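You operate a simulated robot arm through the tools that you are given. There is no shell and no other tool. Be economical: measure what you need, move in short steps, check, and stop when the job is done.

Carry out the task below with a simulated robot arm. There is one attempt and no reset: what you move stays moved.

Task
Try the teal hose under air and park it again.
Fine: couple it to the teal outlet, open the teal valve, close it, press the tab, coupling back in the cream holder; in that order.

The check looks at the end state, three seconds after you hand in, the way a careful person would. Anything else that was tipped, shoved, dropped, spilled or broken makes it a failure.

Robot
A 6-joint arm with a fingered hand, fixed in place. Base frame: the origin is at the foot of the arm, x ahead of it, y to its left, z up; the work surface is at about z = 0.9. Units: m, degrees, N and s.
With the tool pointing down near the work surface it reaches from about 0.34 to 0.74 m from the base axis. Its first joint turns from -115.0 to 115.0 degrees. Payload 4 kg.
The tool frame sits at the grasp point between the pads (the TCP): z along the fingers, y along the line on which they close. The tips reach 0.026 m beyond it. Largest opening 0.132 m; the body of the gripper starts 0.073 m behind the TCP. The gripper is a hand of 4 fingers: y runs from the thumb to the fingers, the wrist lies at [0, 0, -0.239] in the tool frame.
Orientation is that of the tool frame in the base frame, as a unit quaternion [w, x, y, z]. With the fingers straight down and closing along the base's y, the tool's x points along the base's -x, its y along +y and its z along -z.

Tools
- The arm moves only by the tool move_arm. Its argument "increments" is a list of rows, each a list of 6 numbers: the turn, a rotation vector about the tool's x, y, z in degrees, then the shift along the tool's x, y, z in m. In form: [[wx, wy, wz, x, y, z], ...]. A call has 1 to 12 rows; each row is the pose to reach, as a shift and turn from the pose commanded when the call began, along the tool's axes at that moment. A row lasts 0.2 s, in which the tool goes at most 0.05 m and 8.6 degrees; a call with a longer step from one row to the next is refused whole. A pose out of reach is approached as far as the arm can. The call stops where the force on the tool passes 40 N (or 10 N more than at its start, if that is more) or the arm is blocked; 0.2 s more then pass. In this call time passes only in rows, and 0.2 s behind the last. The reply holds the time, the measured pose of the TCP, the force on the tool along the base axes, the opening and the grip force, in the units named above and with some noise, with the torque about the TCP (base axes, N m) and any sound that the robot's microphone picked up, and new pictures: "show" is both (left out), scene, wrist or none.
- Cameras (640 x 400 px; columns grow to the right, rows downward): "scene" is fixed at [0.2201, -0.6485, 1.6608]; the picture's right is [0.99, -0.16, 0.00], its down [-0.08, -0.47, -0.88] and it looks along [0.14, 0.86, -0.48] (base axes); focal length 322 px, centre (320, 200). "wrist" rides on the gripper at [0.068, 0.002, -0.097] in the tool frame; the picture's right is [-0.03, 1.00, 0.00], its down [-0.82, -0.02, -0.58] and it looks along [-0.58, -0.02, 0.82] (tool axes); focal length 270 px, centre (320, 200). There is no depth. A picture from a camera that has moved, and an enlarged one, comes with that camera's place and axes in the base frame and with its lens.
- raise_lower(by): slides the trunk up (or, below 0, down) by that many m; the arm rides with it, the base frame stays. It gives what a move gives, with no picture.
- move_fingers(finger1, finger2, finger3, thumb_bend): sets how far each is bent, from 0 (flat) to 1 (curled in); at 0.3 the hand is open as for a grip, at 0.7 the pads meet at the TCP. One left out holds its place. A second passes; each finger stops where it meets its share of the squeeze, and holds until it gets a number again. It is the only way to open and close the hand. It gives what a move gives, with no picture; readings hold the bend of each and the force on the fingers (four entries, about 0 where the hand has none), thumb and palm.
- zoom(camera, box): a new picture of the part [left, top, right, bottom] of that camera's present view, enlarged. No time passes.
- close_job(): hands the job in; it is judged then, once.

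Work in short steps. Places have to be worked out from the pictures, the camera data and where the tool is seen: move nearer, look again, correct. Check each grasp and each placing, and mend what went wrong. You have 120 turns and 200 pictures in all, those below and enlarged ones among them. Open the gripper and draw the arm clear of the work before you hand the job in, unless the task says otherwise; then end with one line.

The tools are called after ">>>" as a command line: name --pt "numbers of a row" for each row, then --argument value for the rest, lists and objects as JSON in quotes. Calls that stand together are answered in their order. move_arm: Moves the arm, as the interface text tells. Its arguments: {"type":"object","properties":{"increments":{"type":"array","items":{"type":"array","items":{"type":"number"}}},"show":{"type":"string","enum":["both","scene","wrist","none"]}},"required":["increments"]} The other tools are called the same way: raise_lower (by) slides the trunk up or down; move_fingers (finger1, finger2, finger3, thumb_bend) moves the fingers one by one; zoom (camera, box) takes an enlarged picture of a part of a camera's view; close_job () hands the job in.

At the start:

```text
t: 0.0
tool_pos: [0.3514, 0.3324, 1.2928]
tool_rot: [-0.001, 0.0, 1.0, 0.0]
force: [-0.2, -0.1, 0.2]
moment: [-0.02, 0.01, -0.04]
opening: 0.132
grip_force: 0.0
shape: jaw
bend: [0.3, 0.3, 0.3, 0.3]
finger forces: [0.1, 0.0, 0.0, 0.0, 0.0, 0.1]
trunk travel left (down, up): [-0.875, 0.115]
```

scene: 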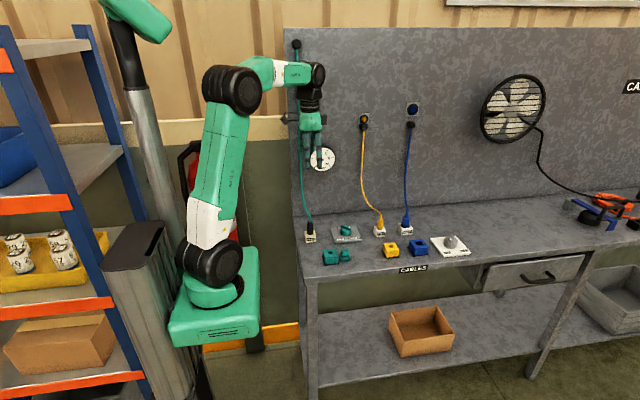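
wrist: 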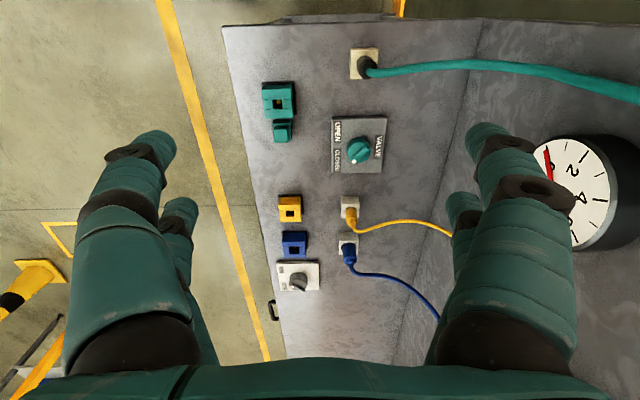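

The pictures show a teal hose sitting in a cream holder, a teal outlet block with a tab, and a valve with a teal knob. I'll enlarge both views to measure.

>>> zoom --camera "wrist" --box '[220, 20, 420, 200]'

>>> zoom --camera "scene" --box '[285, 200, 485, 280]'

```text
2.22 times, centred on (320, 110) of wrist
camera zoom: at [0.2828, 0.3335, 1.3905], right [0.03, 1.0, 0.0], down [0.82, -0.02, 0.58], along [0.58, -0.02, -0.82], focal length 601 px, centre (320, 400)
```

zoom: 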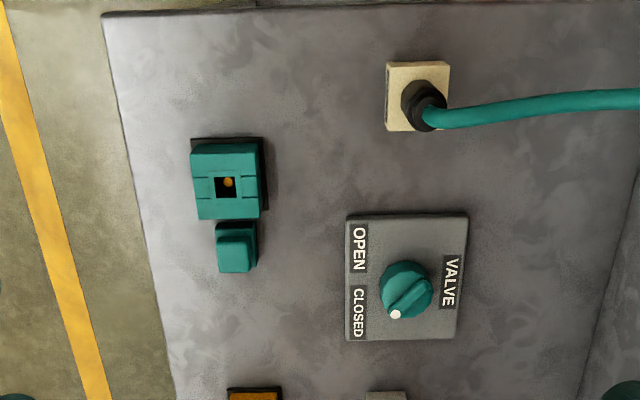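

```text
3.20 times, centred on (385, 240) of scene
camera zoom: at [0.2201, -0.6485, 1.6608], right [0.99, -0.16, 0.0], down [-0.08, -0.47, -0.88], along [0.14, 0.86, -0.48], focal length 1029 px, centre (112, 72)
```

zoom: 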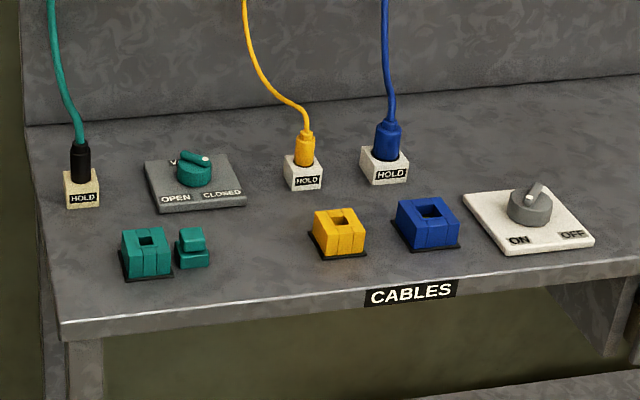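

I put the holder near (0.35, 0.40), the outlet near (0.41, 0.26), the tab near (0.465, 0.26) and the valve near (0.50, 0.395). I'll back off toward -x and drop for a nearer look.

>>> move_arm --pt "0 0 0 0.04 0 0.0" --pt "0 0 0 0.08 0 0.02" --pt "0 0 0 0.1 0 0.06" --pt "0 0 0 0.1 0 0.1" --pt "0 0 0 0.1 0 0.14" --pt "0 0 0 0.1 0 0.17"

```text
t: 1.4
tool_pos: [0.2509, 0.332, 1.124]
tool_rot: [0.0, 0.0, 1.0, 0.0]
force: [0.5, 0.4, 0.4]
moment: [0.03, -0.02, -0.02]
opening: 0.132
grip_force: 0.1
shape: jaw
bend: [0.3, 0.3, 0.3, 0.3]
finger forces: [0.0, 0.0, 0.1, 0.0, 0.0, 0.1]
trunk travel left (down, up): [-0.875, 0.115]
camera wrist: at [0.1829, 0.3338, 1.2209], right [0.03, 1.0, 0.0], down [0.82, -0.02, 0.58], along [0.58, -0.01, -0.82], focal length 270 px, centre (320, 200)
```

scene: 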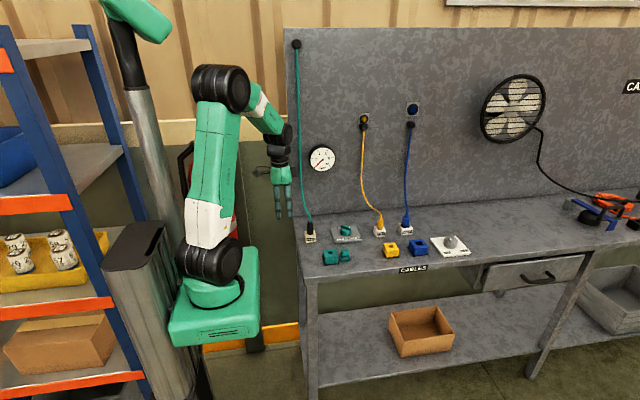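
wrist: 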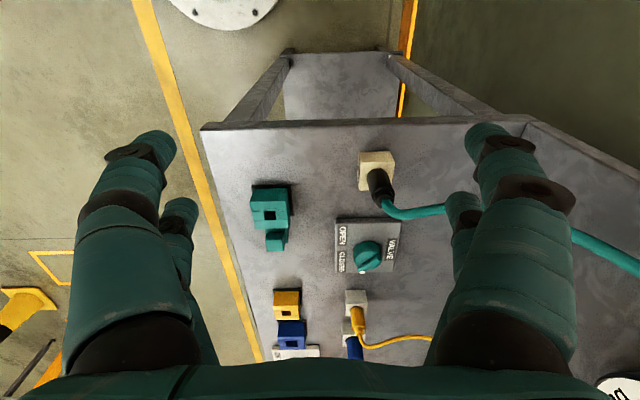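

The objects are now nearer and clear of the fingers, so I'll enlarge for detail and positions from this second viewpoint.

>>> zoom --camera "wrist" --box '[330, 130, 450, 205]'

>>> zoom --camera "wrist" --box '[220, 170, 340, 245]'

>>> zoom --camera "wrist" --box '[310, 205, 430, 280]'

>>> zoom --camera "scene" --box '[290, 215, 370, 270]'

```text
5.33 times, centred on (390, 168) of wrist
camera zoom: at [0.1829, 0.3338, 1.2209], right [0.03, 1.0, 0.0], down [0.82, -0.02, 0.58], along [0.58, -0.01, -0.82], focal length 1442 px, centre (-53, 373)
```

zoom: 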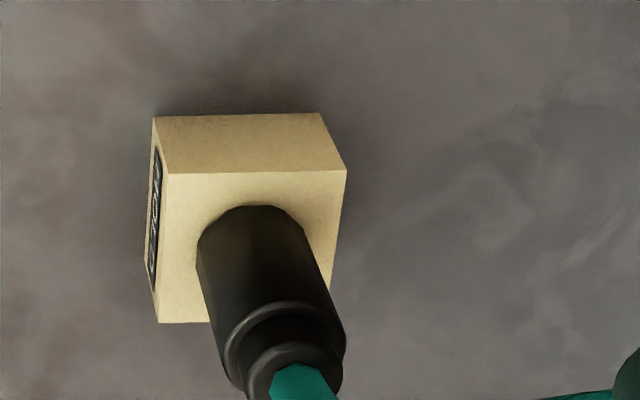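

```text
5.33 times, centred on (280, 208) of wrist
camera zoom: at [0.1829, 0.3338, 1.2209], right [0.03, 1.0, 0.0], down [0.82, -0.02, 0.58], along [0.58, -0.01, -0.82], focal length 1442 px, centre (533, 160)
```

zoom: 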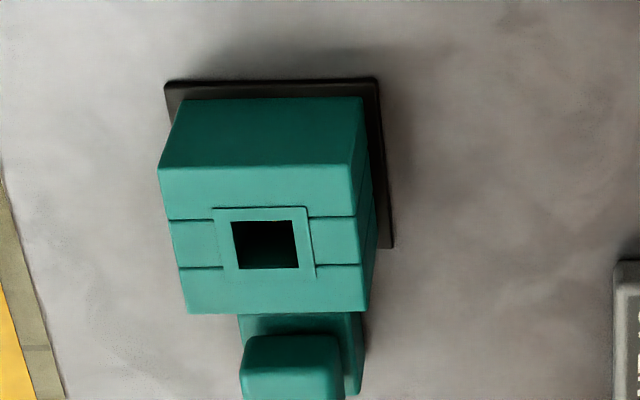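

```text
5.33 times, centred on (370, 242) of wrist
camera zoom: at [0.1829, 0.3338, 1.2209], right [0.03, 1.0, 0.0], down [0.82, -0.02, 0.58], along [0.58, -0.01, -0.82], focal length 1442 px, centre (53, -27)
```

zoom: 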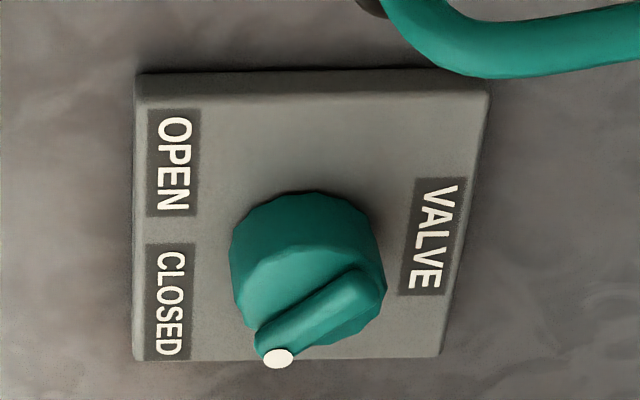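

```text
7.27 times, centred on (330, 242) of scene
camera zoom: at [0.2201, -0.6485, 1.6608], right [0.99, -0.16, 0.0], down [-0.08, -0.47, -0.88], along [0.14, 0.86, -0.48], focal length 2338 px, centre (247, -109)
```

zoom: 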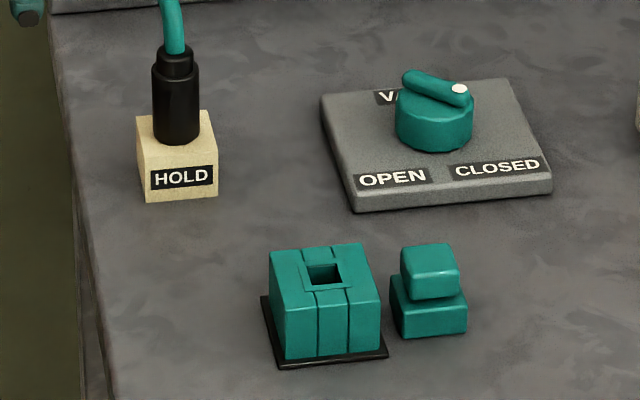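

The holder centre works out to (0.355, 0.401) with its top at z=0.929. The coupling body is about 24 mm wide with its top near 0.985, and the outlet hole is at (0.409, 0.262) with the block top at 0.935. Next I'll look at how the fingers are arranged.

>>> zoom --camera "scene" --box '[240, 110, 320, 230]'

>>> zoom --camera "wrist" --box '[60, 110, 620, 400]'

```text
3.33 times, centred on (280, 170) of scene
camera zoom: at [0.2201, -0.6485, 1.6608], right [0.99, -0.16, 0.0], down [-0.08, -0.47, -0.88], along [0.14, 0.86, -0.48], focal length 1072 px, centre (453, 300)
```

zoom: 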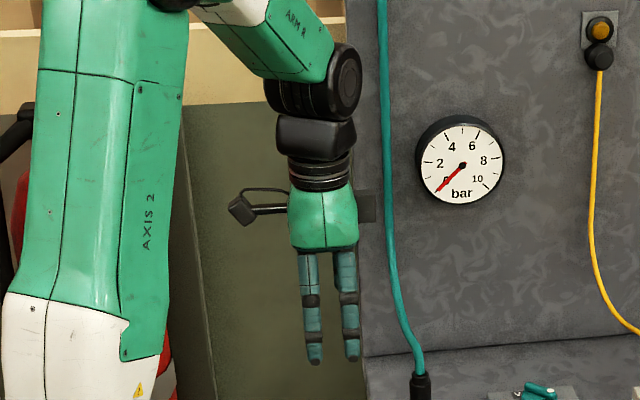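

```text
1.14 times, centred on (340, 255) of wrist
camera zoom: at [0.1829, 0.3338, 1.2209], right [0.03, 1.0, 0.0], down [0.82, -0.02, 0.58], along [0.58, -0.01, -0.82], focal length 309 px, centre (297, 137)
```

zoom: 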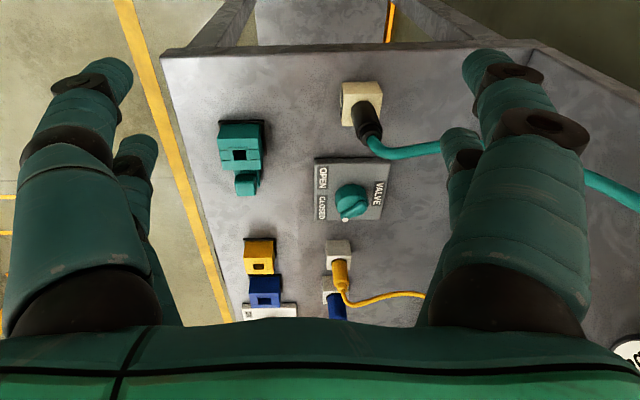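

Two digits show on each side, about ±20 mm in tool x. I'll close the hand in free air to see where the pads go.

>>> move_fingers --finger1 0.6 --finger2 0.3 --finger3 0.3 --thumb_bend 0.6

>>> zoom --camera "wrist" --box '[0, 0, 640, 400]'

>>> zoom --camera "scene" --box '[250, 150, 310, 230]'

```text
t: 2.4
tool_pos: [0.2506, 0.3316, 1.1249]
tool_rot: [0.0, 0.0, 1.0, 0.0]
force: [0.8, 0.1, -0.2]
moment: [0.01, 0.01, 0.01]
opening: 0.0333
grip_force: 0.0
shape: fingers
bend: [0.6, 0.3, 0.3, 0.6]
finger forces: [0.1, 0.0, 0.0, 0.0, 0.0, 0.1]
trunk travel left (down, up): [-0.875, 0.115]
```

```text
1.00 times, centred on (320, 200) of wrist (not enlarged: the box is as wide or as high as the picture)
camera zoom: at [0.1828, 0.3334, 1.2214], right [0.03, 1.0, 0.0], down [0.82, -0.02, 0.58], along [0.58, -0.01, -0.82], focal length 270 px, centre (320, 200)
```

zoom: 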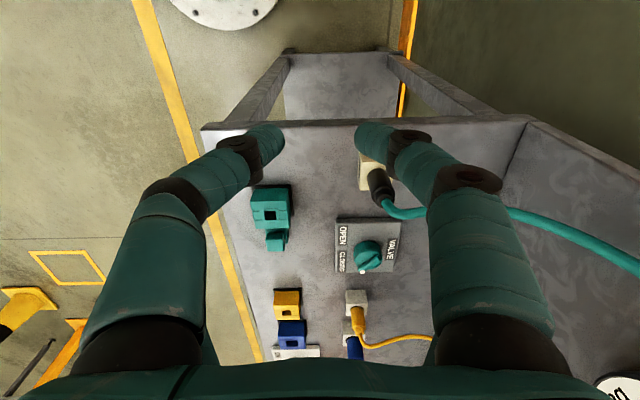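

```text
5.00 times, centred on (280, 190) of scene
camera zoom: at [0.2201, -0.6485, 1.6608], right [0.99, -0.16, 0.0], down [-0.08, -0.47, -0.88], along [0.14, 0.86, -0.48], focal length 1607 px, centre (520, 250)
```

zoom: 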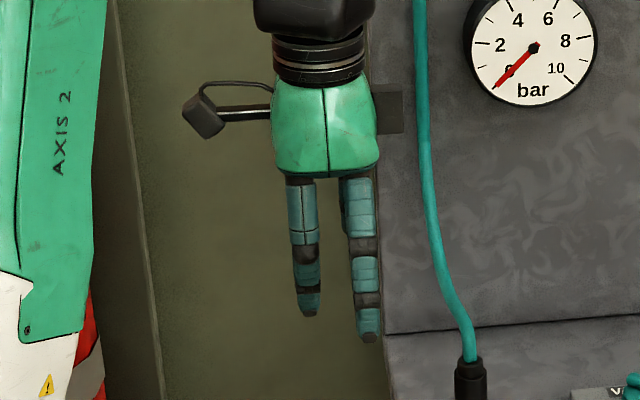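

Finger1 and the thumb form the pair nearest the camera. The hose leans toward the wall, so I'll approach from the front, turned 90° and tilted, closing along x. I'll open the hand and turn while shifting toward the front.

>>> move_fingers --finger1 0.3 --finger2 0.3 --finger3 0.3 --thumb_bend 0.3

>>> move_arm --pt "0 0 -8.2 0 -0.02 0" --pt "0 0 -16.4 0 -0.04 0" --pt "0 0 -24.6 0 -0.06 0" --pt "0 0 -32.8 0 -0.08 0" --pt "0 0 -41 0 -0.09 0" --pt "0 0 -49.2 0 -0.1 0" --pt "0 0 -57.4 0 -0.1 0" --pt "0 0 -65.6 0 -0.1 0" --pt "0 0 -73.8 0 -0.1 0" --pt "0 0 -82 0 -0.1 0" --pt "0 0 -90 0 -0.1 0"

```text
t: 3.4
tool_pos: [0.2508, 0.3307, 1.1244]
tool_rot: [0.0, 0.0, 1.0, -0.001]
force: [0.3, 0.4, 1.4]
moment: [0.01, 0.03, 0.05]
opening: 0.1326
grip_force: 0.0
shape: fingers
bend: [0.3, 0.3, 0.3, 0.3]
finger forces: [0.0, 0.0, 0.0, 0.1, 0.0, 0.1]
trunk travel left (down, up): [-0.875, 0.115]
```

```text
t: 5.8
tool_pos: [0.251, 0.2304, 1.1242]
tool_rot: [0.0, 0.708, -0.706, 0.0]
force: [-0.3, 0.8, 0.3]
moment: [-0.02, -0.01, -0.04]
opening: 0.1327
grip_force: 0.1
shape: fingers
bend: [0.3, 0.3, 0.3, 0.3]
finger forces: [0.0, 0.0, 0.0, 0.0, 0.0, 0.0]
trunk travel left (down, up): [-0.875, 0.115]
camera wrist: at [0.2499, 0.1634, 1.2204], right [-1.0, 0.02, 0.0], down [0.02, 0.82, 0.58], along [0.01, 0.58, -0.82], focal length 270 px, centre (320, 200)
```

scene: 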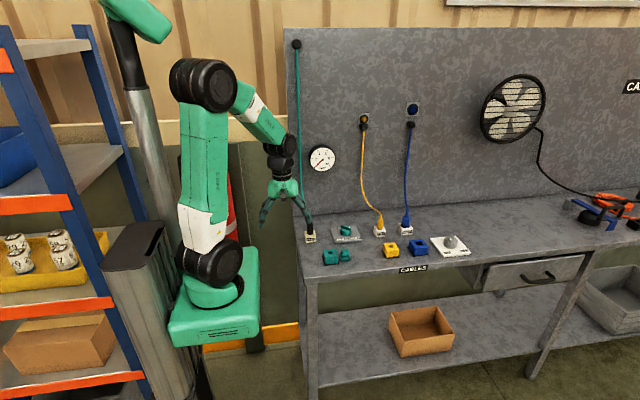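
wrist: 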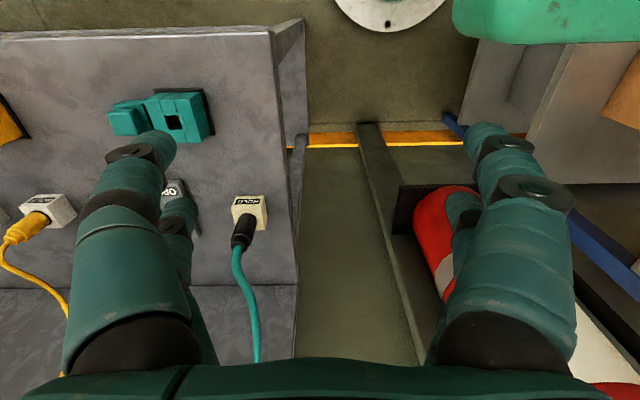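

The yaw is right and nothing is touching. Next I'll tilt 25° toward the wall and move to a pre-grasp in front of and above the coupling.

>>> move_arm --pt "0 -6 0 -0.02 -0.025 0" --pt "0 -12 0 -0.04 -0.05 0.01" --pt "0 -18 0 -0.06 -0.08 0.02" --pt "0 -25 0 -0.08 -0.104 0.03" --pt "0 -25 0 -0.1 -0.104 0.034"

```text
t: 7.0
tool_pos: [0.3557, 0.3427, 1.1036]
tool_rot: [0.149, -0.689, 0.694, 0.149]
force: [-1.2, -0.3, -1.0]
moment: [0.03, 0.03, 0.01]
opening: 0.1327
grip_force: 0.1
shape: fingers
bend: [0.3, 0.3, 0.3, 0.3]
finger forces: [0.0, 0.0, 0.0, 0.0, 0.1, 0.0]
out of reach, approached as far as the arm can: row 4, 5
trunk travel left (down, up): [-0.875, 0.115]
camera wrist: at [0.3525, 0.2408, 1.1632], right [-1.0, 0.03, 0.01], down [0.02, 0.51, 0.86], along [0.02, 0.86, -0.51], focal length 270 px, centre (320, 200)
```

scene: 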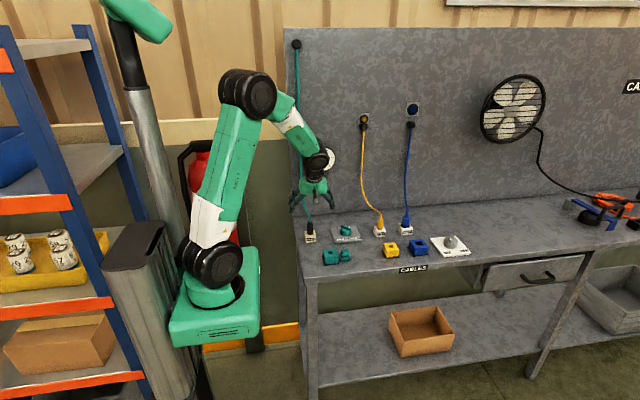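
wrist: 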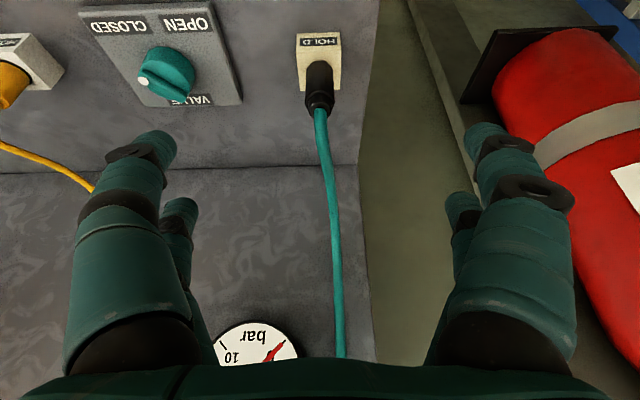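

The pose stopped about 1° short of the full tilt, probably at a wrist limit. The coupling sits between the open fingers. I'll lower the trunk 0.1 m, which brings the hand down and gives the arm a better posture.

>>> raise_lower --by -0.1

>>> zoom --camera "wrist" --box '[160, 0, 480, 200]'

>>> zoom --camera "scene" --box '[270, 170, 370, 270]'

```text
t: 8.3
tool_pos: [0.3548, 0.342, 1.0038]
tool_rot: [0.15, -0.689, 0.693, 0.149]
force: [-0.6, -0.6, 0.5]
moment: [0.01, 0.0, -0.03]
opening: 0.1328
grip_force: 0.0
shape: fingers
bend: [0.3, 0.3, 0.3, 0.3]
finger forces: [0.0, 0.1, 0.1, 0.1, 0.0, 0.1]
trunk travel left (down, up): [-0.775, 0.215]
```

```text
2.00 times, centred on (320, 100) of wrist
camera zoom: at [0.3515, 0.2403, 1.0635], right [-1.0, 0.03, 0.01], down [0.02, 0.51, 0.86], along [0.02, 0.86, -0.51], focal length 541 px, centre (320, 400)
```

zoom: 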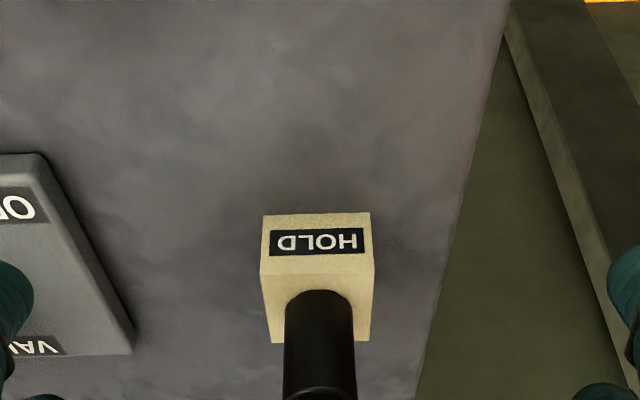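

```text
4.00 times, centred on (320, 220) of scene
camera zoom: at [0.2201, -0.6485, 1.6608], right [0.99, -0.16, 0.0], down [-0.08, -0.47, -0.88], along [0.14, 0.86, -0.48], focal length 1286 px, centre (320, 120)
```

zoom: 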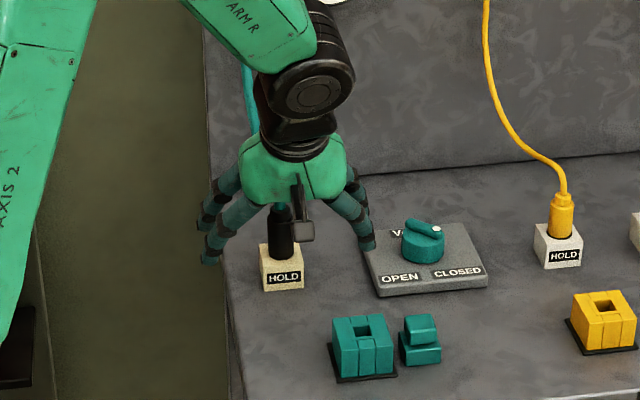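

The coupling axis is at x=0.355, y≈0.401. I'll make a small approach step to see how the commands behave after the clipped pose.

>>> move_arm --pt "0 0 0 -0.021 0 0.026" --show "none"

```text
t: 8.7
tool_pos: [0.3535, 0.3715, 0.9872]
tool_rot: [0.148, -0.689, 0.694, 0.148]
force: [-0.3, 0.2, 0.2]
moment: [0.01, -0.01, -0.03]
opening: 0.1325
grip_force: 0.0
shape: fingers
bend: [0.3, 0.3, 0.3, 0.3]
finger forces: [0.0, 0.0, 0.1, 0.0, 0.1, 0.0]
trunk travel left (down, up): [-0.775, 0.215]
```

It follows cleanly. I'll finish the approach to the grasp pose (0.355, 0.396, 0.971).

>>> move_arm --pt "0 0 0 -0.008 -0.001 0.012" --pt "0 0 0 -0.0157 -0.0015 0.0248"

>>> zoom --camera "scene" --box '[280, 190, 350, 260]'

```text
t: 9.3
tool_pos: [0.3555, 0.396, 0.9714]
tool_rot: [0.149, -0.69, 0.693, 0.149]
force: [-0.3, 0.3, 0.1]
moment: [0.01, -0.02, 0.0]
opening: 0.1327
grip_force: 0.0
shape: fingers
bend: [0.3, 0.3, 0.3, 0.3]
finger forces: [0.0, 0.1, 0.0, 0.0, 0.0, 0.1]
trunk travel left (down, up): [-0.775, 0.215]
camera wrist: at [0.3536, 0.2943, 1.0319], right [-1.0, 0.03, 0.01], down [0.02, 0.51, 0.86], along [0.02, 0.86, -0.51], focal length 270 px, centre (320, 200)
```

scene: 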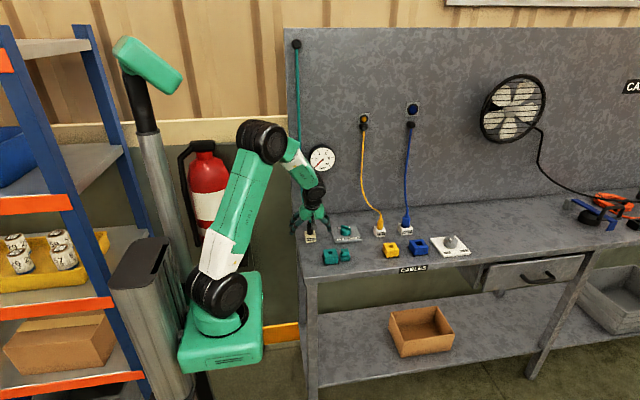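
wrist: 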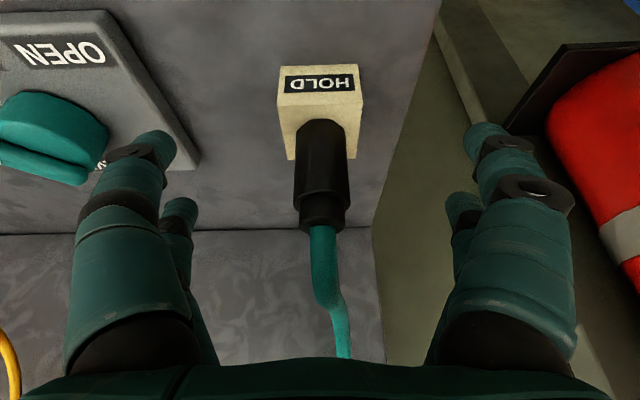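

```text
5.71 times, centred on (315, 225) of scene
camera zoom: at [0.2201, -0.6485, 1.6608], right [0.99, -0.16, 0.0], down [-0.08, -0.47, -0.88], along [0.14, 0.86, -0.48], focal length 1837 px, centre (349, 57)
```

zoom: 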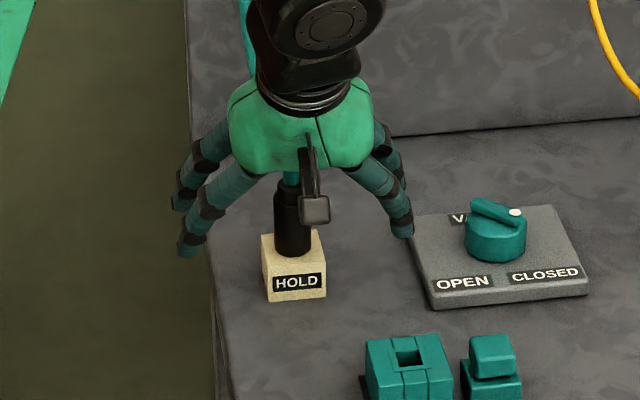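

The coupling stands centred between the digits and there is no contact. I'll close all four digits on it.

>>> move_fingers --finger1 0.7 --finger2 0.7 --finger3 0.7 --thumb_bend 0.7

>>> zoom --camera "wrist" --box '[160, 30, 480, 230]'

>>> zoom --camera "scene" --box '[290, 190, 350, 260]'

```text
t: 10.3
tool_pos: [0.3561, 0.3964, 0.9708]
tool_rot: [0.149, -0.689, 0.693, 0.148]
force: [0.5, -0.8, -0.8]
moment: [-0.05, -0.02, 0.01]
opening: 0.0094
grip_force: 2.6
shape: fingers
bend: [0.67, 0.69, 0.69, 0.69]
finger forces: [2.0, 0.9, 0.6, 0.0, 2.1, 0.1]
trunk travel left (down, up): [-0.775, 0.215]
```

```text
2.00 times, centred on (320, 130) of wrist
camera zoom: at [0.3535, 0.2936, 1.032], right [-1.0, 0.03, 0.01], down [0.02, 0.51, 0.86], along [0.02, 0.86, -0.51], focal length 541 px, centre (320, 340)
```

zoom: 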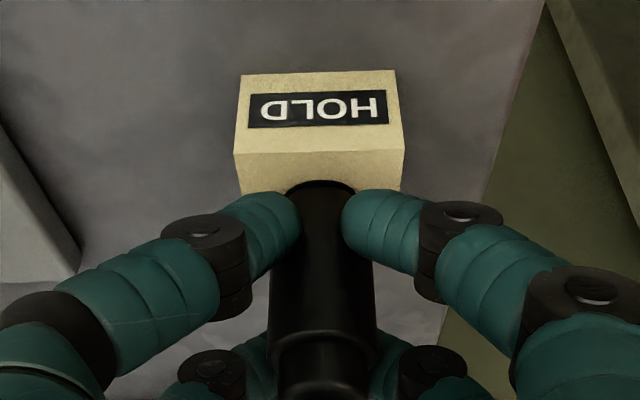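

```text
5.71 times, centred on (320, 225) of scene
camera zoom: at [0.2201, -0.6485, 1.6608], right [0.99, -0.16, 0.0], down [-0.08, -0.47, -0.88], along [0.14, 0.86, -0.48], focal length 1837 px, centre (320, 57)
```

zoom: 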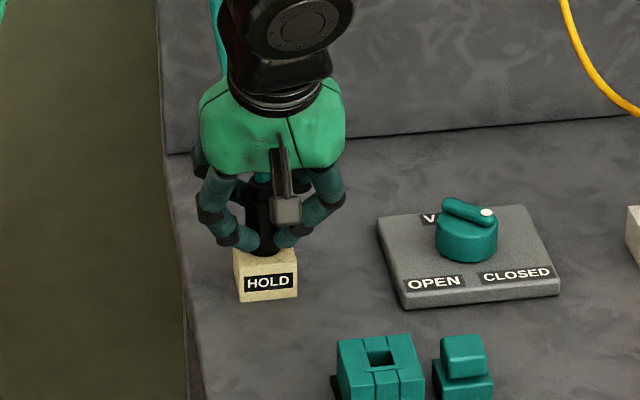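

All four digits nest on the coupling, but the squeeze is only 2.6 N. I'll squeeze more.

>>> move_fingers --finger1 0.9 --finger2 0.9 --finger3 0.9 --thumb_bend 0.9

>>> zoom --camera "wrist" --box '[160, 30, 480, 230]'

```text
t: 11.3
tool_pos: [0.3555, 0.396, 0.9713]
tool_rot: [0.149, -0.689, 0.693, 0.149]
force: [-1.8, -1.9, -2.3]
moment: [-0.1, 0.1, -0.02]
opening: 0.0055
grip_force: 7.0
shape: fingers
bend: [0.71, 0.75, 0.76, 0.88]
finger forces: [14.4, 0.0, 0.0, 0.0, 0.0, 0.0]
trunk travel left (down, up): [-0.775, 0.215]
```

```text
2.00 times, centred on (320, 130) of wrist
camera zoom: at [0.3533, 0.2935, 1.0321], right [-1.0, 0.03, 0.01], down [0.02, 0.51, 0.86], along [0.02, 0.86, -0.51], focal length 541 px, centre (320, 340)
```

zoom: 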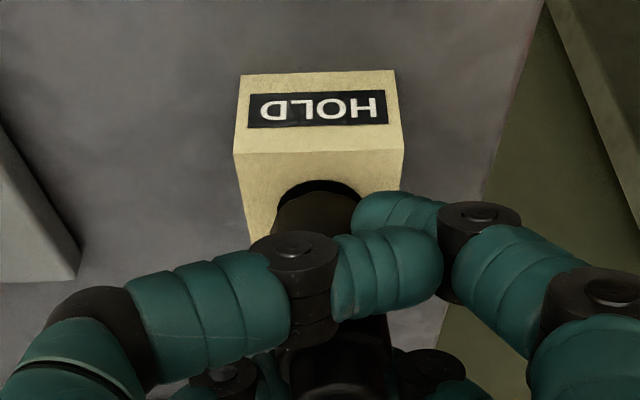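

The nested grip squeezed the coupling out sideways, so gripping between the pairs is unstable. I'll open again and use only the finger1/thumb pair, lined up on the coupling axis.

>>> move_fingers --finger1 0.3 --finger2 0.3 --finger3 0.3 --thumb_bend 0.3

>>> zoom --camera "wrist" --box '[160, 30, 480, 230]'

```text
t: 12.3
tool_pos: [0.3566, 0.3954, 0.9725]
tool_rot: [0.149, -0.69, 0.693, 0.149]
force: [-0.6, -0.6, -0.6]
moment: [-0.04, 0.0, 0.01]
opening: 0.1323
grip_force: 0.1
shape: fingers
bend: [0.3, 0.3, 0.3, 0.3]
finger forces: [0.1, 0.0, 0.0, 0.0, 0.0, 0.0]
trunk travel left (down, up): [-0.775, 0.215]
```

```text
2.00 times, centred on (320, 130) of wrist
camera zoom: at [0.3534, 0.2936, 1.0321], right [-1.0, 0.03, 0.01], down [0.02, 0.51, 0.86], along [0.02, 0.86, -0.51], focal length 541 px, centre (320, 340)
```

zoom: 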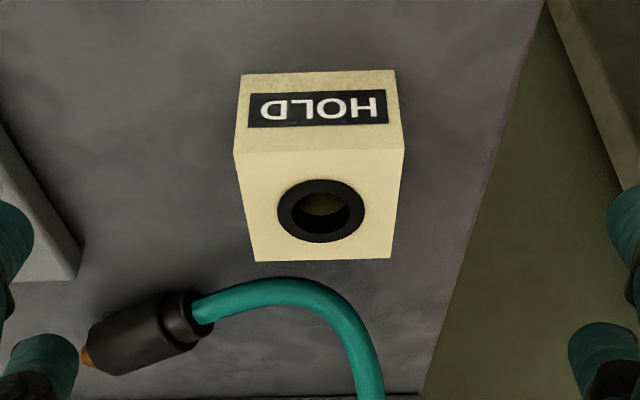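

The coupling popped out of the holder and is now behind it on its hose. I'll look before moving.

>>> zoom --camera "wrist" --box '[0, 0, 640, 400]'

>>> zoom --camera "scene" --box '[280, 30, 400, 270]'

>>> zoom --camera "scene" --box '[285, 190, 385, 260]'

```text
1.00 times, centred on (320, 200) of wrist (not enlarged: the box is as wide or as high as the picture)
camera zoom: at [0.3534, 0.2936, 1.0321], right [-1.0, 0.03, 0.01], down [0.02, 0.51, 0.86], along [0.02, 0.86, -0.51], focal length 270 px, centre (320, 200)
```

zoom: 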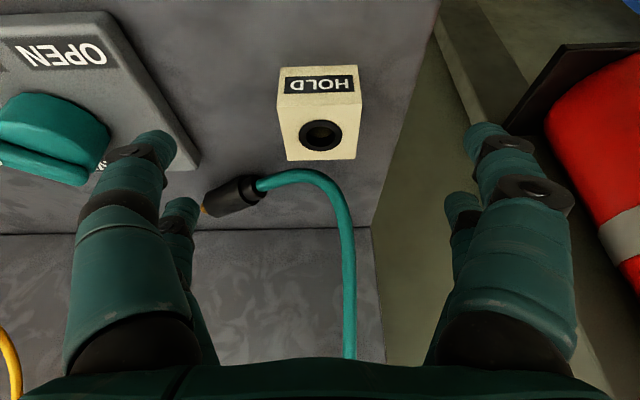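

```text
1.67 times, centred on (340, 150) of scene
camera zoom: at [0.2201, -0.6485, 1.6608], right [0.99, -0.16, 0.0], down [-0.08, -0.47, -0.88], along [0.14, 0.86, -0.48], focal length 536 px, centre (287, 283)
```

zoom: 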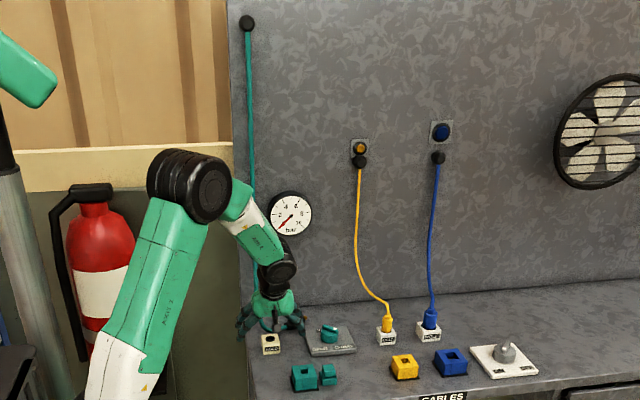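

```text
5.71 times, centred on (335, 225) of scene
camera zoom: at [0.2201, -0.6485, 1.6608], right [0.99, -0.16, 0.0], down [-0.08, -0.47, -0.88], along [0.14, 0.86, -0.48], focal length 1837 px, centre (234, 57)
```

zoom: 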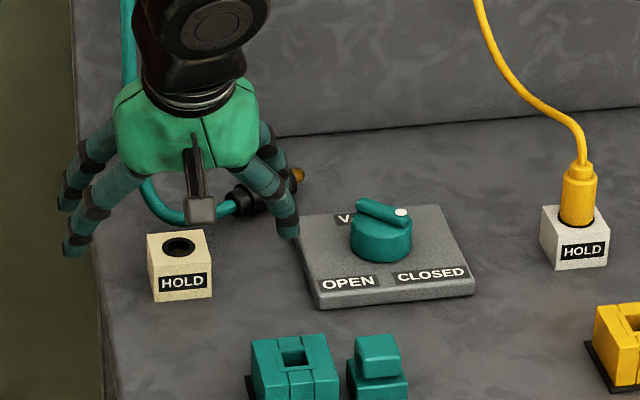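

The coupling is lying on the table behind the valve plate, with its body centre near (0.43, 0.485) and the plug pointing about 29° from +x. I'll retract along the tool, level the hand, and plan a grasp across both digit pairs.

>>> move_arm --pt "0 0 0 0 0 -0.045" --pt "0 0 0 0 0 -0.09" --pt "0 8 0 0 0 -0.11" --pt "0 16 0 0 0 -0.12" --pt "0 24.4 0 0 0 -0.13" --show "wrist"

```text
t: 13.5
tool_pos: [0.3552, 0.3444, 1.0898]
tool_rot: [-0.001, -0.705, 0.709, -0.001]
force: [0.0, 0.2, 0.6]
moment: [0.01, -0.01, -0.03]
opening: 0.1326
grip_force: 0.0
shape: fingers
bend: [0.3, 0.3, 0.3, 0.3]
finger forces: [0.0, 0.0, 0.1, 0.0, 0.0, 0.0]
trunk travel left (down, up): [-0.775, 0.215]
camera wrist: at [0.3537, 0.2753, 1.1874], right [-1.0, 0.03, 0.0], down [0.03, 0.82, 0.57], along [0.02, 0.57, -0.82], focal length 270 px, centre (320, 200)
```

wrist: 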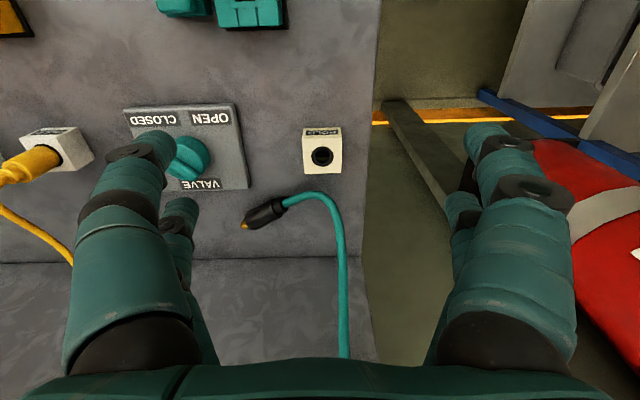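

The coupling, plug tip and hose are all visible. I'll enlarge for measuring.

>>> zoom --camera "wrist" --box '[220, 170, 340, 245]'

```text
5.33 times, centred on (280, 208) of wrist
camera zoom: at [0.3537, 0.2753, 1.1874], right [-1.0, 0.03, 0.0], down [0.03, 0.82, 0.57], along [0.02, 0.57, -0.82], focal length 1442 px, centre (533, 160)
```

zoom: 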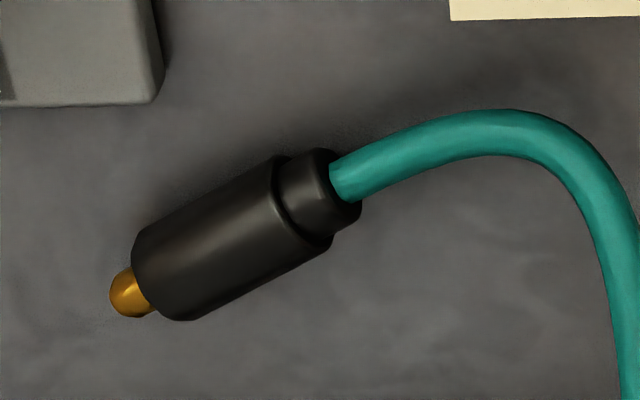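

The coupling lies flat with a 44 mm main body (front face (0.454, 0.501), direction 31°), a 14 mm neck and a 12 mm brass tip. I'll narrow the hand so the thumb side clears the valve plate, then yaw to line up and hover above it.

>>> move_fingers --finger1 0.5 --finger2 0.5 --finger3 0.5 --thumb_bend 0.5

>>> move_arm --pt "0 0 8.4 -0.01 0.005 0.0" --pt "0 0 16.8 -0.03 0.0 0.0" --pt "0 0 25.2 -0.05 -0.01 0.0" --pt "0 0 33.6 -0.07 -0.02 0.0" --pt "0 0 42 -0.08 -0.03 0.0" --pt "0 0 50.4 -0.09 -0.04 0.0" --pt "0 0 59 -0.1 -0.045 0.01" --pt "0 0 59 -0.1 -0.045 0.02"

```text
t: 14.5
tool_pos: [0.356, 0.3431, 1.0899]
tool_rot: [0.0, -0.706, 0.709, -0.001]
force: [0.7, -0.2, 0.2]
moment: [0.0, -0.01, -0.01]
opening: 0.0664
grip_force: 0.1
shape: fingers
bend: [0.5, 0.5, 0.5, 0.5]
finger forces: [0.1, 0.0, 0.1, 0.0, 0.1, 0.0]
trunk travel left (down, up): [-0.775, 0.215]
```

```text
t: 16.3
tool_pos: [0.401, 0.4435, 1.0706]
tool_rot: [-0.001, -0.263, 0.965, -0.001]
force: [-0.2, 0.2, -0.3]
moment: [-0.04, 0.01, 0.0]
opening: 0.0666
grip_force: 0.1
shape: fingers
bend: [0.5, 0.5, 0.5, 0.5]
finger forces: [0.1, 0.1, 0.0, 0.0, 0.0, 0.0]
trunk travel left (down, up): [-0.775, 0.215]
camera wrist: at [0.3413, 0.4101, 1.1672], right [-0.49, 0.87, 0.0], down [0.71, 0.4, 0.58], along [0.5, 0.28, -0.82], focal length 270 px, centre (320, 200)
```

scene: 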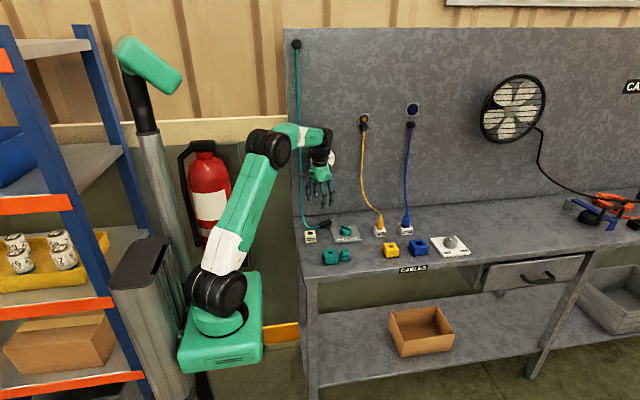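
wrist: 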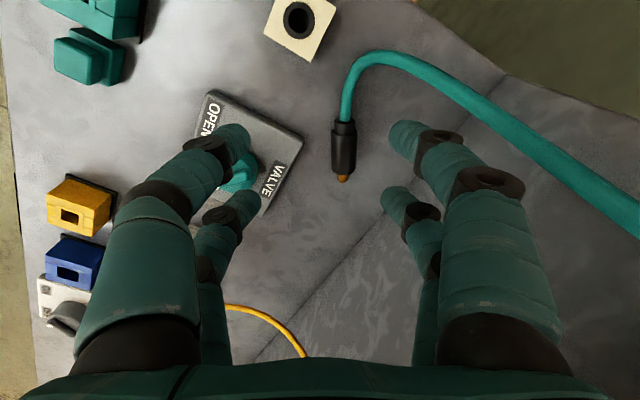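

The coupling lies parallel to the image vertical, so the yaw is good and my position estimate agrees (grip point about (0.423, 0.483)). I'll line up above it, lower partly and check.

>>> move_arm --pt "0 -2 0 -0.015 0.01 0.02" --pt "0 -5 0 -0.03 0.02 0.05" --pt "0 -5 0 -0.0375 0.0229 0.085"

>>> zoom --camera "scene" --box '[290, 180, 380, 260]'

```text
t: 17.1
tool_pos: [0.4219, 0.4814, 0.9839]
tool_rot: [0.042, -0.264, 0.963, 0.011]
force: [0.1, -0.2, 0.7]
moment: [-0.01, -0.02, -0.03]
opening: 0.0661
grip_force: 0.1
shape: fingers
bend: [0.5, 0.5, 0.5, 0.5]
finger forces: [0.0, 0.0, 0.0, 0.0, 0.0, 0.1]
trunk travel left (down, up): [-0.775, 0.215]
camera wrist: at [0.3548, 0.4446, 1.075], right [-0.49, 0.87, 0.0], down [0.67, 0.37, 0.65], along [0.56, 0.32, -0.76], focal length 270 px, centre (320, 200)
```

scene: 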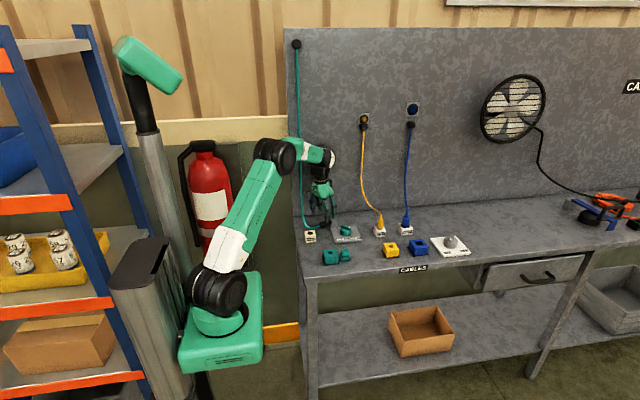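
wrist: 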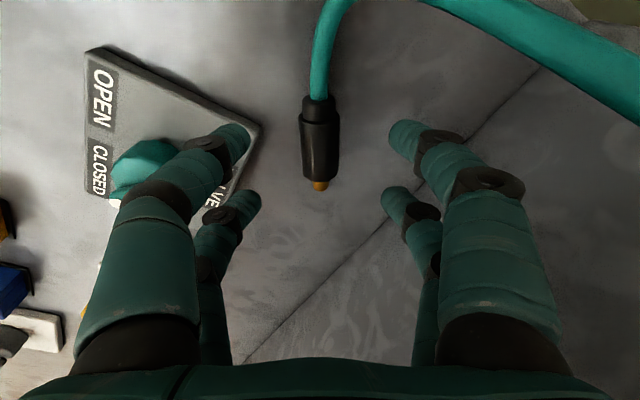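

```text
5.00 times, centred on (335, 220) of scene
camera zoom: at [0.2201, -0.6485, 1.6608], right [0.99, -0.16, 0.0], down [-0.08, -0.47, -0.88], along [0.14, 0.86, -0.48], focal length 1607 px, centre (245, 100)
```

zoom: 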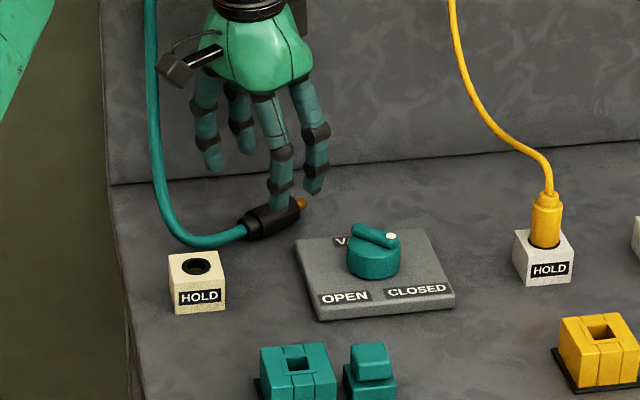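

The coupling is centred between the digits. I'll narrow the hand slightly, then descend straight down to just above the table.

>>> move_fingers --finger1 0.54 --finger2 0.54 --finger3 0.54 --thumb_bend 0.54

>>> move_arm --pt "0 0 0 0.002 0.001 0.02" --pt "0 0 0 0.0035 0.002 0.04" --pt "0 0 0 0.0042 0.002 0.049"

>>> zoom --camera "scene" --box '[310, 190, 370, 250]'

```text
t: 18.1
tool_pos: [0.4213, 0.4812, 0.9839]
tool_rot: [0.042, -0.265, 0.963, 0.01]
force: [-0.4, 0.3, -0.1]
moment: [0.0, 0.01, 0.0]
opening: 0.0531
grip_force: 0.0
shape: fingers
bend: [0.54, 0.54, 0.54, 0.54]
finger forces: [0.0, 0.0, 0.0, 0.0, 0.0, 0.0]
trunk travel left (down, up): [-0.775, 0.215]
```

```text
t: 18.9
tool_pos: [0.4197, 0.4836, 0.9353]
tool_rot: [0.041, -0.265, 0.963, 0.011]
force: [-0.4, 1.3, 0.0]
moment: [0.05, -0.02, -0.01]
opening: 0.0529
grip_force: 0.0
shape: fingers
bend: [0.54, 0.54, 0.54, 0.54]
finger forces: [0.0, 0.0, 0.0, 0.0, 0.1, 0.1]
trunk travel left (down, up): [-0.775, 0.215]
camera wrist: at [0.3536, 0.4462, 1.0262], right [-0.49, 0.87, 0.0], down [0.67, 0.37, 0.65], along [0.56, 0.32, -0.76], focal length 270 px, centre (320, 200)
```

scene: 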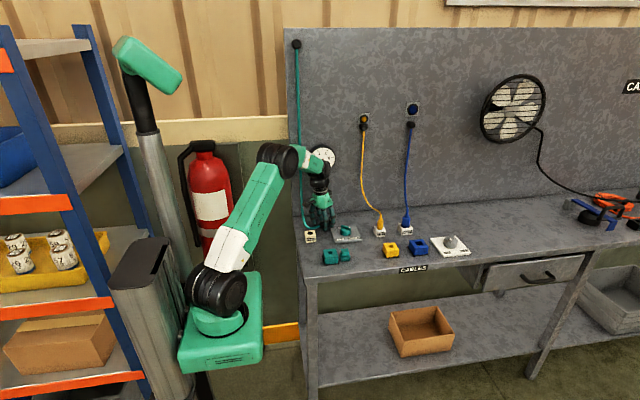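
wrist: 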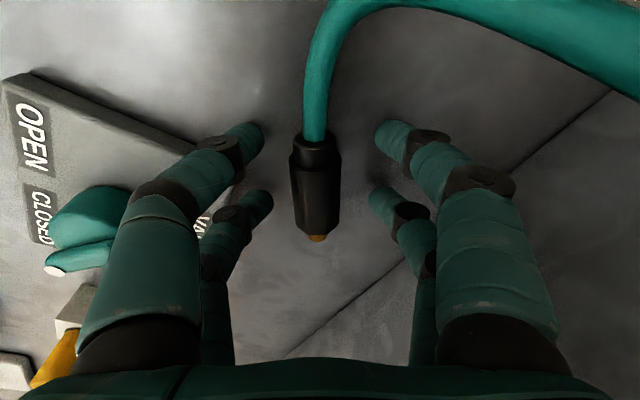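

```text
6.67 times, centred on (340, 220) of scene
camera zoom: at [0.2201, -0.6485, 1.6608], right [0.99, -0.16, 0.0], down [-0.08, -0.47, -0.88], along [0.14, 0.86, -0.48], focal length 2143 px, centre (187, 67)
```

zoom: 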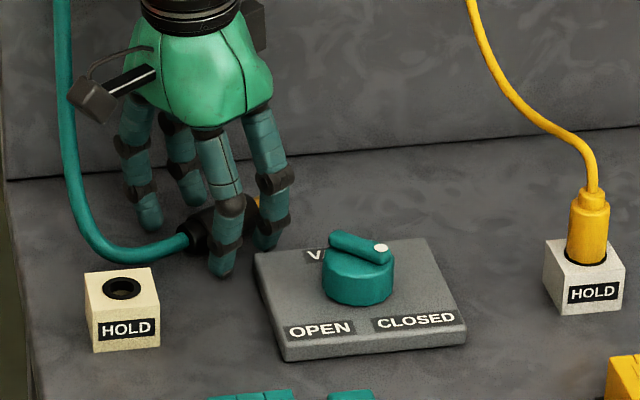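

The digits straddle the body and neck with no contact. I'll lower 3 mm, nudge 2 mm forward, then close gently.

>>> move_arm --pt "0 0 0 -0.0018 -0.0012 0.0035" --show "none"

>>> move_fingers --finger1 0.66 --finger2 0.66 --finger3 0.66 --thumb_bend 0.66

>>> zoom --camera "wrist" --box '[160, 60, 480, 260]'

```text
t: 19.3
tool_pos: [0.422, 0.4838, 0.9347]
tool_rot: [0.043, -0.265, 0.963, 0.013]
force: [-3.7, -0.9, 13.0]
moment: [-0.01, 0.47, 0.03]
opening: 0.0531
grip_force: 6.6
shape: fingers
bend: [0.55, 0.54, 0.54, 0.54]
finger forces: [8.4, 0.0, 0.1, 0.0, 4.2, 0.1]
trunk travel left (down, up): [-0.775, 0.215]
```

```text
t: 20.3
tool_pos: [0.4234, 0.4828, 0.9312]
tool_rot: [0.042, -0.264, 0.963, 0.01]
force: [-0.4, -0.3, 1.1]
moment: [0.02, 0.0, 0.01]
opening: 0.0183
grip_force: 4.8
shape: fingers
bend: [0.65, 0.63, 0.63, 0.65]
finger forces: [2.2, 2.8, 2.8, 0.0, 1.7, 0.0]
trunk travel left (down, up): [-0.775, 0.215]
```

```text
2.00 times, centred on (320, 160) of wrist
camera zoom: at [0.3561, 0.4458, 1.0228], right [-0.49, 0.87, 0.0], down [0.67, 0.37, 0.65], along [0.56, 0.32, -0.76], focal length 541 px, centre (320, 280)
```

zoom: 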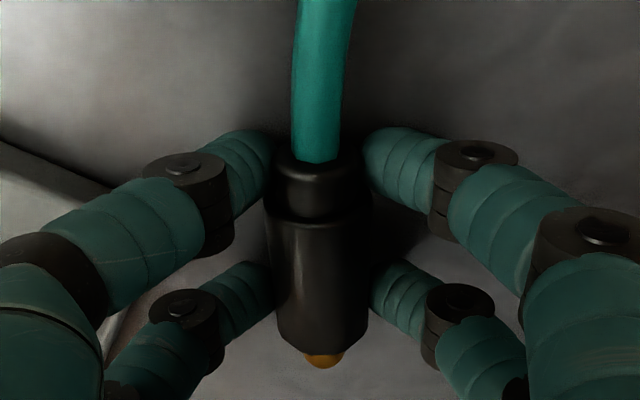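

All four digits are on it, the neck pair and the body pair. I'll firm the squeeze a little.

>>> move_fingers --finger1 0.7 --finger2 0.68 --finger3 0.68 --thumb_bend 0.7

>>> zoom --camera "wrist" --box '[160, 60, 480, 260]'

```text
t: 21.3
tool_pos: [0.4224, 0.4839, 0.932]
tool_rot: [0.042, -0.265, 0.963, 0.01]
force: [-0.7, 0.5, -0.3]
moment: [0.02, 0.0, -0.04]
opening: 0.0168
grip_force: 8.3
shape: fingers
bend: [0.65, 0.63, 0.64, 0.67]
finger forces: [4.6, 3.9, 3.7, 0.1, 4.9, 0.0]
trunk travel left (down, up): [-0.775, 0.215]
```

```text
2.00 times, centred on (320, 160) of wrist
camera zoom: at [0.3562, 0.446, 1.0229], right [-0.49, 0.87, 0.0], down [0.67, 0.37, 0.65], along [0.56, 0.32, -0.76], focal length 541 px, centre (320, 280)
```

zoom: 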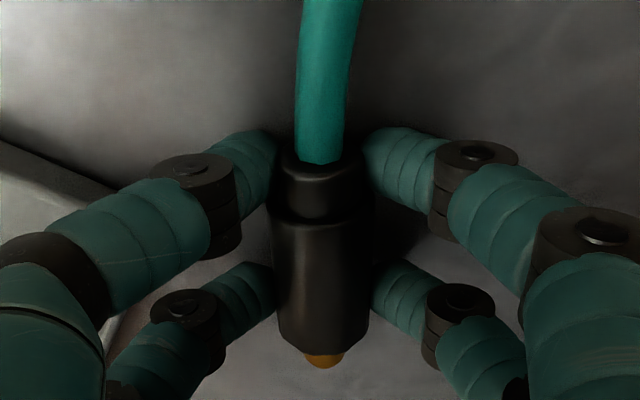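

It is stable and centred. I'll squeeze a bit more before lifting.

>>> move_fingers --finger1 0.75 --finger2 0.76 --finger3 0.76 --thumb_bend 0.75

>>> zoom --camera "wrist" --box '[160, 60, 480, 260]'

```text
t: 22.3
tool_pos: [0.4237, 0.4826, 0.9311]
tool_rot: [0.042, -0.264, 0.964, 0.011]
force: [-0.2, 0.5, -0.4]
moment: [-0.05, 0.03, 0.01]
opening: 0.0155
grip_force: 19.1
shape: fingers
bend: [0.68, 0.64, 0.7, 0.68]
finger forces: [9.7, 10.0, 9.3, 0.1, 10.2, 0.0]
trunk travel left (down, up): [-0.775, 0.215]
```

```text
2.00 times, centred on (320, 160) of wrist
camera zoom: at [0.3562, 0.446, 1.0229], right [-0.49, 0.87, 0.0], down [0.67, 0.37, 0.65], along [0.56, 0.32, -0.76], focal length 541 px, centre (320, 280)
```

zoom: 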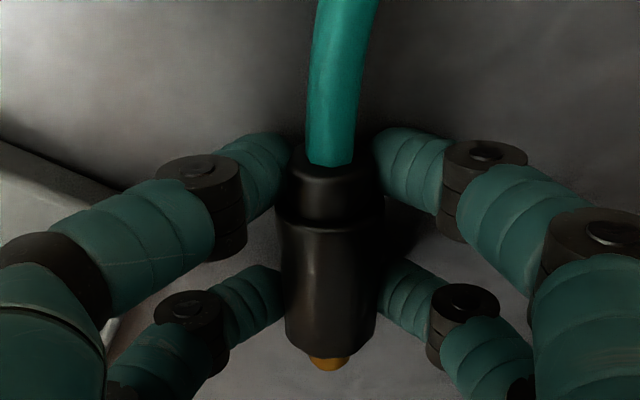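

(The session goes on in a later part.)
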